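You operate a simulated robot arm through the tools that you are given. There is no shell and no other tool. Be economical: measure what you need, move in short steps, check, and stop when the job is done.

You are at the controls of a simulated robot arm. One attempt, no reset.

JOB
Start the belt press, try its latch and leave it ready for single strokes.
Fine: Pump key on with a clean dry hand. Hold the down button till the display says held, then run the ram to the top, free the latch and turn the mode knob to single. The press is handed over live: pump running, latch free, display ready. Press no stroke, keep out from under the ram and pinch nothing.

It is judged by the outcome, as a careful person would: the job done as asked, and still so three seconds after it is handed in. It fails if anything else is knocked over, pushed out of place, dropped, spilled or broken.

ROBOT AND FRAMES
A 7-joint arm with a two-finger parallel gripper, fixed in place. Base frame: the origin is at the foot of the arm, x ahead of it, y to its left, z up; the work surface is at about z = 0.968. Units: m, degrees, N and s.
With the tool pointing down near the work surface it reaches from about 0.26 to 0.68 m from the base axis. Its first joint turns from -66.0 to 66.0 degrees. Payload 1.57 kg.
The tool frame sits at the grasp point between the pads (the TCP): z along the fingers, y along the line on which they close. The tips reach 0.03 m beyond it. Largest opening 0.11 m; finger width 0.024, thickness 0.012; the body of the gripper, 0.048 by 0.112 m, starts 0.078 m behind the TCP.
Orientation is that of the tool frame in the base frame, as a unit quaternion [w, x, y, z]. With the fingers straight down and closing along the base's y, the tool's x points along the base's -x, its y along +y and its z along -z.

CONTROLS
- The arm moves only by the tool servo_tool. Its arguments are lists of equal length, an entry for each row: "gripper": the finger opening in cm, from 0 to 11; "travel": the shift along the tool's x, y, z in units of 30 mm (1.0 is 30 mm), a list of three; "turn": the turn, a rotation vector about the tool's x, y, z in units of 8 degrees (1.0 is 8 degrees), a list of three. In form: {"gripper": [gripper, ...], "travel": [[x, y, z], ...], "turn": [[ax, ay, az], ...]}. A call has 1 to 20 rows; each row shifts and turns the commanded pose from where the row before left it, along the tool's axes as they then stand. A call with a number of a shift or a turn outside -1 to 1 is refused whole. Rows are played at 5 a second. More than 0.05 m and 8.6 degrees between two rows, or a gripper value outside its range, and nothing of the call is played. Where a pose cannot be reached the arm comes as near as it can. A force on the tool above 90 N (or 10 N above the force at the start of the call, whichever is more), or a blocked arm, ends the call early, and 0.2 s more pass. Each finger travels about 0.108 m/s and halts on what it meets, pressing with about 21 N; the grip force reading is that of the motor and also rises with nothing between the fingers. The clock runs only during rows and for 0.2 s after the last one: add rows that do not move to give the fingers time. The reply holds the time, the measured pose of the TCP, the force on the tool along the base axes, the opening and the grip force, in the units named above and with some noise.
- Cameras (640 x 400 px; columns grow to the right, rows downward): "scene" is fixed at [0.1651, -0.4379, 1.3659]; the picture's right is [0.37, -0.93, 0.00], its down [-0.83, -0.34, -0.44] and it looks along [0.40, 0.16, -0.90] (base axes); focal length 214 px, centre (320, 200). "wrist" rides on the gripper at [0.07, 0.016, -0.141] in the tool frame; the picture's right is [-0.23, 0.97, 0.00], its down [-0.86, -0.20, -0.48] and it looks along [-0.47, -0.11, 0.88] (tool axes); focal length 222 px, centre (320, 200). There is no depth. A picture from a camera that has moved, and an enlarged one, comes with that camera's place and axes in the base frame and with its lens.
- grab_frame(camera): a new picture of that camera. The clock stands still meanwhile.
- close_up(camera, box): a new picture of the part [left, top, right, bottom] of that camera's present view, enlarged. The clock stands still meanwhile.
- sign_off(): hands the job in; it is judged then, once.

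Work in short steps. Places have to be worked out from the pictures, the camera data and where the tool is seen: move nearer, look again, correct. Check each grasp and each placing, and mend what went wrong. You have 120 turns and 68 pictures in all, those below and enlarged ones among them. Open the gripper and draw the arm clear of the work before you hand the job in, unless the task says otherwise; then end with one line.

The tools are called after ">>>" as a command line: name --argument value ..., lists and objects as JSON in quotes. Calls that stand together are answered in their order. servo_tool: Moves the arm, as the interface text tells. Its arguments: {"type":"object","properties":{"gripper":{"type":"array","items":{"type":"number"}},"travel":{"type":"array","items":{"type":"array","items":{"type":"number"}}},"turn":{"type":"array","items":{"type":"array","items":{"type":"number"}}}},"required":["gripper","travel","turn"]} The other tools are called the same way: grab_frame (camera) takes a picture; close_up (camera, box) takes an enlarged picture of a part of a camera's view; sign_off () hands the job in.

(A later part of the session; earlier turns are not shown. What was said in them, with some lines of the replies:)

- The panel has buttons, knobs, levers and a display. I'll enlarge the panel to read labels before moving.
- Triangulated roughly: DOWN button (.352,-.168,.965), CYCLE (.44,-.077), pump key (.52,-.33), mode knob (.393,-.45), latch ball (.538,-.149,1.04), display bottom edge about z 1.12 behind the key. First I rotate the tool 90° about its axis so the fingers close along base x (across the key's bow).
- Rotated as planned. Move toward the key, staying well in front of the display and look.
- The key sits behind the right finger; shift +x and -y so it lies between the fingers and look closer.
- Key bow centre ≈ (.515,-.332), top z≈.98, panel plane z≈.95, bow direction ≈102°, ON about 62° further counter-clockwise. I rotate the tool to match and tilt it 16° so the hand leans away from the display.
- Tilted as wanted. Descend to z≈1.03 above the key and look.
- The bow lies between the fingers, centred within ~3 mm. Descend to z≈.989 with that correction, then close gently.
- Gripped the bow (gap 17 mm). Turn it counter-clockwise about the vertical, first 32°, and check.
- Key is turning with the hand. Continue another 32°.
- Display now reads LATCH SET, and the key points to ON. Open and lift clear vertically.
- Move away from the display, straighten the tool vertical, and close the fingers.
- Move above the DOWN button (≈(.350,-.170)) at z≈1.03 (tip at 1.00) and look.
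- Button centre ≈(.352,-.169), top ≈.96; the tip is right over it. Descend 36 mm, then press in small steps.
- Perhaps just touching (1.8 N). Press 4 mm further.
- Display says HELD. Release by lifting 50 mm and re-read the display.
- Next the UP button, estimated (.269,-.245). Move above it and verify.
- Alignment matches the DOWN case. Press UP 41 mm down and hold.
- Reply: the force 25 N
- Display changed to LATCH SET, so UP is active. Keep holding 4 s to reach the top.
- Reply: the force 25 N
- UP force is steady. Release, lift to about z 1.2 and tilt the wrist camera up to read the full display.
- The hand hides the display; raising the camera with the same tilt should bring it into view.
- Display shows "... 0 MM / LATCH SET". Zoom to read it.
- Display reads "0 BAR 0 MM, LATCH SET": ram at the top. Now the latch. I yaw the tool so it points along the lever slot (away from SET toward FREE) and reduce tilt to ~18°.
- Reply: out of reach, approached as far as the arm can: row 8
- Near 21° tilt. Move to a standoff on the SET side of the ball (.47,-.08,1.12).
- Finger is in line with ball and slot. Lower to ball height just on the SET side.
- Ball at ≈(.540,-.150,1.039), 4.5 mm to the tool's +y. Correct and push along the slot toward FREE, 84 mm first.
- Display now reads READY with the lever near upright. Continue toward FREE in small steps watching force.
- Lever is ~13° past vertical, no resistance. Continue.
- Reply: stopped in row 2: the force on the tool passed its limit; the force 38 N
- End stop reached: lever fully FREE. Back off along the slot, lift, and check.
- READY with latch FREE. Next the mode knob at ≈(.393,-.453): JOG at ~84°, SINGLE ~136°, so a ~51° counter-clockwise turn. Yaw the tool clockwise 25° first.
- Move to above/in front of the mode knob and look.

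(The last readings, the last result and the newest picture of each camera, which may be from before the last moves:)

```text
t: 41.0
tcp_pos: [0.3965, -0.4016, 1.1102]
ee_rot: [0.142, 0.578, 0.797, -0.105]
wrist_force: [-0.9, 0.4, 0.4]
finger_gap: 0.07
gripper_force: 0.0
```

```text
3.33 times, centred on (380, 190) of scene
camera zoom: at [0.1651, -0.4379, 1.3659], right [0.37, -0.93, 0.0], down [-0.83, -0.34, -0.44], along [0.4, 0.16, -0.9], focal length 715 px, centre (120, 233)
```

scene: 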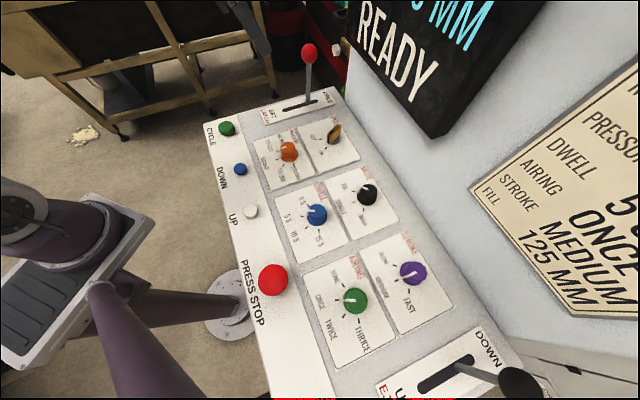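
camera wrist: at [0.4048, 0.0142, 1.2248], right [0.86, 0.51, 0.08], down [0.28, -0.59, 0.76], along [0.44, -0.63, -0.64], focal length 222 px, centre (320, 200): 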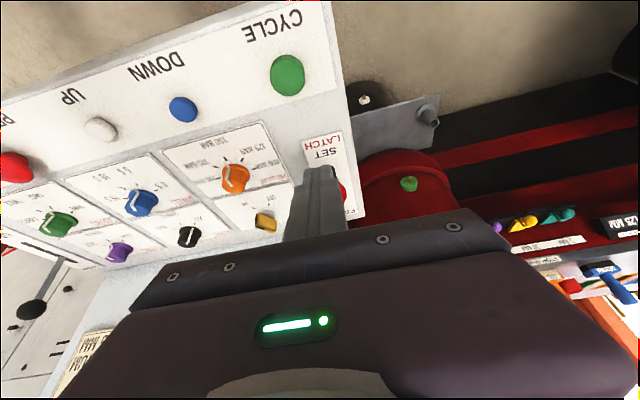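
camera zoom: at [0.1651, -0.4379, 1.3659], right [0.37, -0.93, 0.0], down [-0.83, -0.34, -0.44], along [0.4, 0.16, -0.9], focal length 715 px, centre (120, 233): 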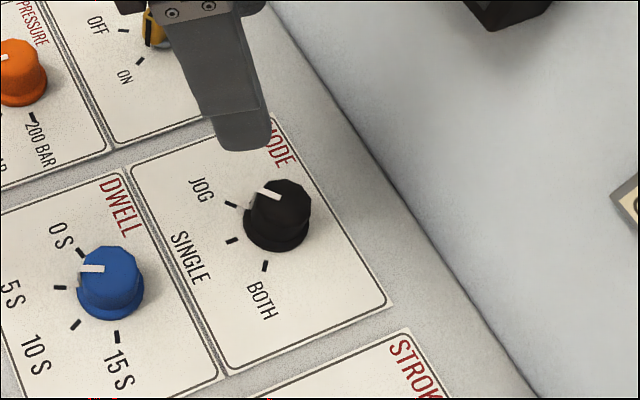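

Knob axis ≈(.392,-.452), top z≈.985, diameter ≈38 mm, step ≈54°. Shift sideways and descend along the tool to TCP z≈1.015 first.

>>> servo_tool --gripper '[7, 7, 7, 7, 7]' --travel '[[0, -0.643, 0], [0.027, 0, 0.844], [0.027, 0, 0.844], [0.027, 0, 0.844], [0.027, 0, 0.844]]' --turn '[[0, 0, 0], [0, 0, 0], [0, 0, 0], [0, 0, 0], [0, 0, 0]]'

>>> close_up --camera "wrist" --box '[200, 100, 440, 250]'

>>> grab_frame --camera "scene"

```text
t: 42.2
tcp_pos: [0.3858, -0.4368, 1.012]
ee_rot: [0.141, 0.579, 0.796, -0.105]
wrist_force: [-0.4, 0.4, 0.6]
finger_gap: 0.0701
gripper_force: 0.0
```

```text
2.67 times, centred on (320, 175) of wrist
camera zoom: at [0.3654, -0.3225, 1.1208], right [0.99, 0.1, 0.08], down [0.01, -0.67, 0.75], along [0.12, -0.74, -0.66], focal length 592 px, centre (320, 267)
```

zoom: 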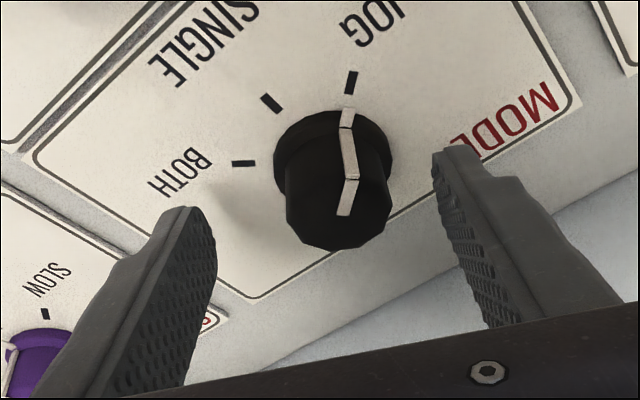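

```text
29 pictures are left
```

scene: 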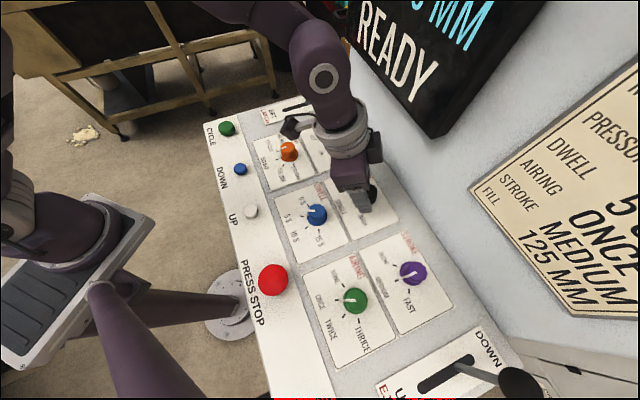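

Knob sits between the fingers. Descend the last 22 mm and close on it.

>>> servo_tool --gripper '[7, 7, 5.5, 4.2, 3.5, 3, 3]' --travel '[[-0.025, 0.02, 0.4], [-0.025, 0.02, 0.4], [0, 0, 0], [0, 0, 0], [0, 0, 0], [0, 0, 0], [0, 0, 0]]' --turn '[[0, 0, 0], [0, 0, 0], [0, 0, 0], [0, 0, 0], [0, 0, 0], [0, 0, 0], [0, 0, 0]]'

>>> close_up --camera "wrist" --box '[200, 100, 440, 250]'

```text
t: 43.8
tcp_pos: [0.3921, -0.4474, 0.9917]
ee_rot: [0.142, 0.578, 0.797, -0.104]
wrist_force: [10.2, 4.4, -3.0]
finger_gap: 0.0397
gripper_force: 5.3
```

```text
2.67 times, centred on (320, 175) of wrist
camera zoom: at [0.3713, -0.3334, 1.1], right [0.99, 0.1, 0.08], down [0.01, -0.67, 0.75], along [0.13, -0.74, -0.66], focal length 592 px, centre (320, 267)
```

zoom: 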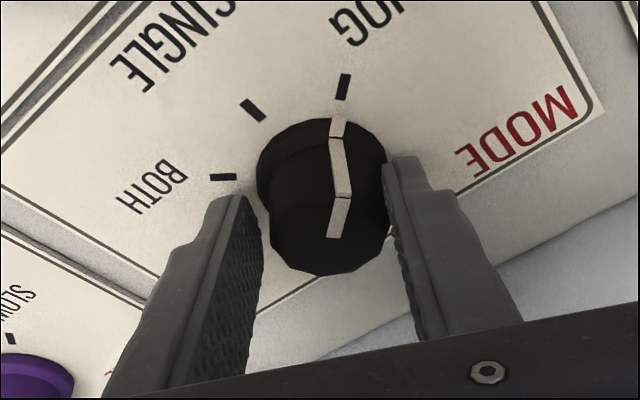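

Closing not yet settled; give the fingers more time.

>>> servo_tool --gripper '[2.8, 2.8, 2.8, 2.8]' --travel '[[0, 0.05, 0], [0, 0, 0], [0, 0, 0], [0, 0, 0]]' --turn '[[0, 0, 0], [0, 0, 0], [0, 0, 0], [0, 0, 0]]'

>>> close_up --camera "wrist" --box '[200, 100, 440, 250]'

```text
t: 44.8
tcp_pos: [0.3923, -0.4471, 0.9915]
ee_rot: [0.142, 0.578, 0.797, -0.104]
wrist_force: [10.8, 3.8, -4.1]
finger_gap: 0.0383
gripper_force: 5.7
```

```text
2.67 times, centred on (320, 175) of wrist
camera zoom: at [0.372, -0.3328, 1.1003], right [0.99, 0.1, 0.08], down [0.01, -0.67, 0.75], along [0.12, -0.74, -0.66], focal length 592 px, centre (320, 267)
```

zoom: 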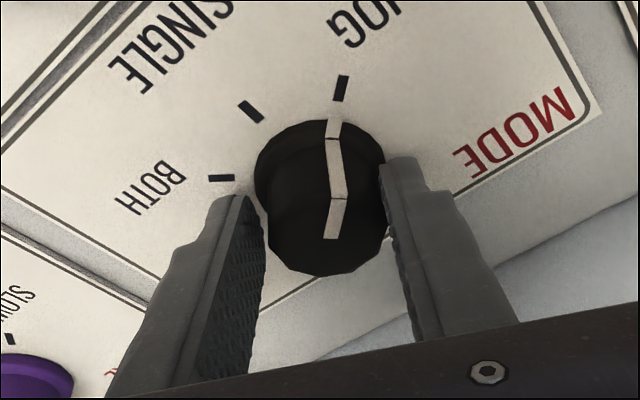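

Force +x indicates only the right finger touches; shift the hand ~3 mm to tool +y to centre.

>>> servo_tool --gripper '[3.6, 2.8, 2.8, 2.8]' --travel '[[0, 0.1, 0], [0, 0, 0], [0, 0, 0], [0, 0, 0]]' --turn '[[0, 0, 0], [0, 0, 0], [0, 0, 0], [0, 0, 0]]'

```text
t: 45.8
tcp_pos: [0.395, -0.4454, 0.9929]
ee_rot: [0.142, 0.579, 0.796, -0.105]
wrist_force: [0.9, -0.8, -0.4]
finger_gap: 0.0347
gripper_force: 42.0
```

Now centred and gripped (34.7 mm, no side load). Turn 54° counter-clockwise about the vertical.

>>> servo_tool --gripper '[2.8, 2.8, 2.8, 2.8, 2.8, 2.8, 2.8, 2.8]' --travel '[[0, -0.03, 0], [0, -0.03, 0], [0, -0.03, 0], [0, -0.03, 0], [0, -0.03, 0], [0, -0.03, 0], [0, -0.03, 0], [0, 0, 0]]' --turn '[[-0.334, 0, -0.904], [-0.334, 0, -0.904], [-0.334, 0, -0.904], [-0.334, 0, -0.904], [-0.334, 0, -0.904], [-0.334, 0, -0.904], [-0.334, 0, -0.904], [0, 0, 0]]'

>>> close_up --camera "wrist" --box '[200, 100, 440, 250]'

>>> grab_frame --camera "scene"

```text
t: 47.6
tcp_pos: [0.3916, -0.4506, 0.9925]
ee_rot: [0.174, 0.154, 0.972, -0.029]
wrist_force: [8.6, -12.5, 6.4]
finger_gap: 0.0348
gripper_force: 42.4
```

```text
2.67 times, centred on (320, 175) of wrist
camera zoom: at [0.2863, -0.3992, 1.1015], right [0.5, 0.86, 0.07], down [0.54, -0.38, 0.75], along [0.67, -0.33, -0.66], focal length 592 px, centre (320, 267)
```

zoom: 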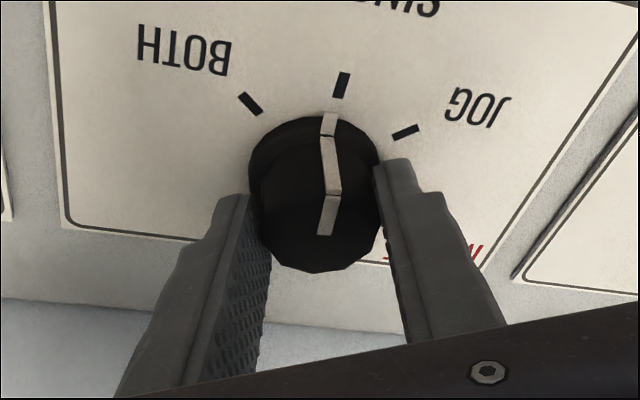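

```text
25 pictures are left
```

scene: 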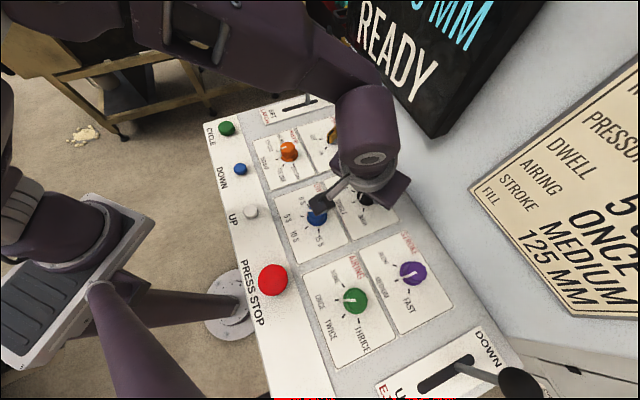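

Pointer aligned with SINGLE. Open and lift straight up, then check.

>>> servo_tool --gripper '[4, 5.5, 7, 7, 7, 7, 7]' --travel '[[0, 0, 0], [0, 0, 0], [0, 0, 0], [-0.34, 0, -0.9], [-0.34, 0, -0.9], [-0.34, 0, -0.9], [-0.34, 0, -0.9]]' --turn '[[0, 0, 0], [0, 0, 0], [0, 0, 0], [0, 0, 0], [0, 0, 0], [0, 0, 0], [0, 0, 0]]'

>>> close_up --camera "wrist" --box '[160, 20, 480, 220]'

```text
t: 49.2
tcp_pos: [0.3921, -0.4496, 1.1062]
ee_rot: [0.173, 0.154, 0.972, -0.028]
wrist_force: [0.7, -0.2, 0.0]
finger_gap: 0.07
gripper_force: 0.1
```

```text
2.00 times, centred on (320, 120) of wrist
camera zoom: at [0.2872, -0.3981, 1.2157], right [0.5, 0.86, 0.08], down [0.55, -0.39, 0.74], along [0.67, -0.33, -0.66], focal length 444 px, centre (320, 360)
```

zoom: 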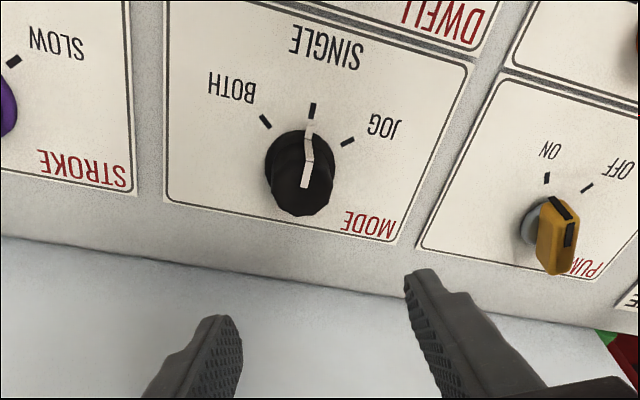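

Mode is at SINGLE and key ON. Draw the arm back and up, and check everything.

>>> servo_tool --gripper '[7, 7, 7, 7, 7, 7, 7]' --travel '[[0.9, 0, -0.33], [0.7, 0, -0.8], [0.5, 0, -0.95], [0.5, 0, -0.95], [0, 0, -1], [0, 0, -1], [0, 0, 0]]' --turn '[[0, 0, 0], [0, 0, 0], [0, 0, 0], [0, 0, 0], [0, 0, 0], [0, 0, 0], [0, 0, 0]]'

>>> grab_frame --camera "scene"

>>> grab_frame --camera "wrist"

```text
t: 50.8
tcp_pos: [0.2728, -0.4086, 1.2223]
ee_rot: [0.172, 0.154, 0.972, -0.028]
wrist_force: [-0.2, -0.5, -0.5]
finger_gap: 0.0702
gripper_force: 0.0
```

```text
23 pictures are left
```

scene: 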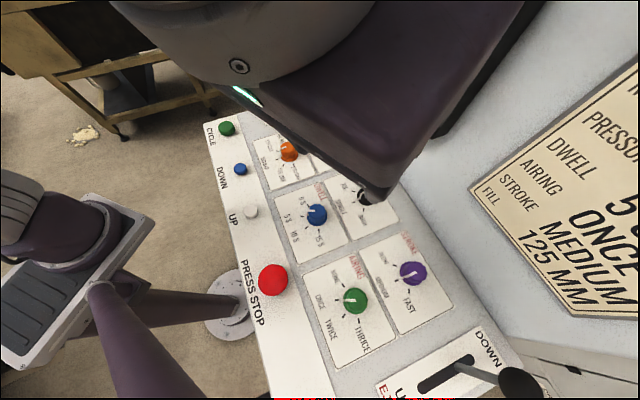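

```text
22 pictures are left
camera wrist: at [0.1691, -0.3579, 1.3315], right [0.5, 0.86, 0.08], down [0.55, -0.39, 0.74], along [0.67, -0.33, -0.66], focal length 222 px, centre (320, 200)
```

wrist: 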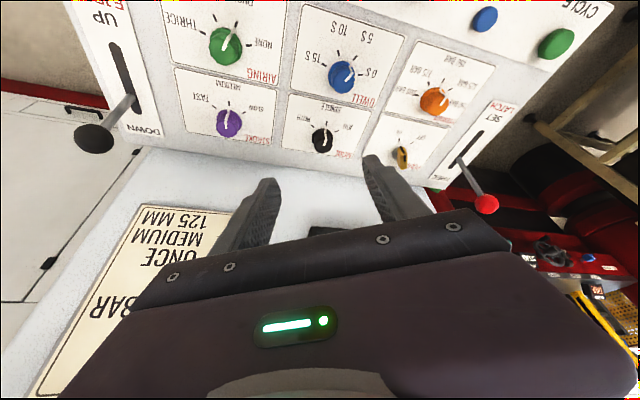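

The arm blocks the scene camera; move it sideways (+y) clear and check the display.

>>> servo_tool --gripper '[7, 7, 7, 7, 7, 7, 7, 7]' --travel '[[0, 1, 0], [0, 1, 0], [0, 1, 0], [0, 1, 0], [0, 1, 0], [0, 1, 0], [0, 1, 0], [0, 1, 0]]' --turn '[[0, 0, 0], [0, 0, 0], [0, 0, 0], [0, 0, 0], [0, 0, 0], [0, 0, 0], [0, 0, 0], [0, 0, 0]]'

>>> grab_frame --camera "scene"

>>> close_up --camera "scene" --box '[240, 30, 480, 220]'

```text
t: 52.6
tcp_pos: [0.3446, -0.181, 1.2213]
ee_rot: [0.173, 0.154, 0.972, -0.029]
wrist_force: [-0.1, -0.2, -0.6]
finger_gap: 0.0702
gripper_force: 0.1
```

```text
21 pictures are left
```

scene: 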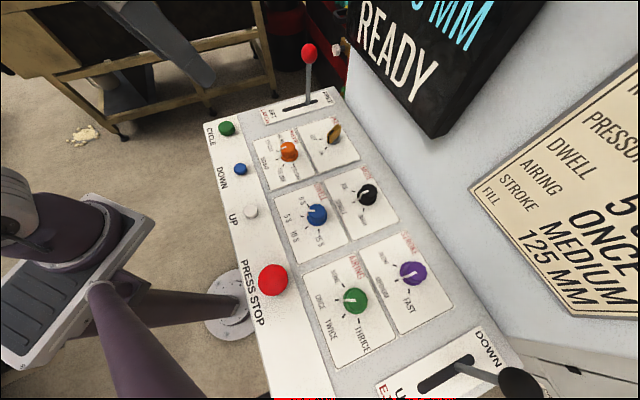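

```text
2.11 times, centred on (360, 125) of scene
camera zoom: at [0.1651, -0.4379, 1.3659], right [0.37, -0.93, 0.0], down [-0.83, -0.34, -0.44], along [0.4, 0.16, -0.9], focal length 452 px, centre (236, 358)
```

zoom: 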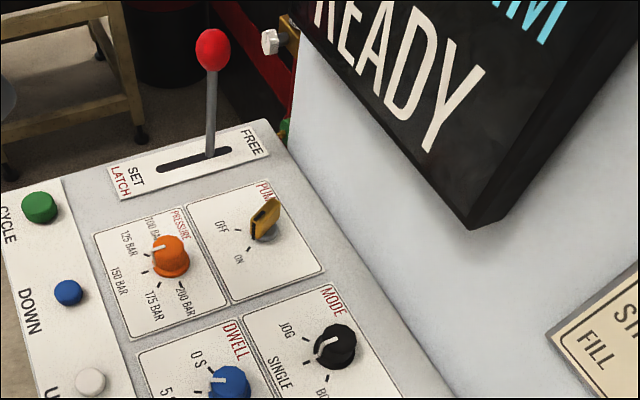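

Pump on, latch free, mode at SINGLE, display READY, other controls untouched, arm clear. Handing in.

>>> sign_off

```text
The job is handed in.
```

The press is handed over live: pump on, latch tested to HELD and then freed, ram at the top (0 MM), mode on SINGLE, display READY, and no stroke pressed.
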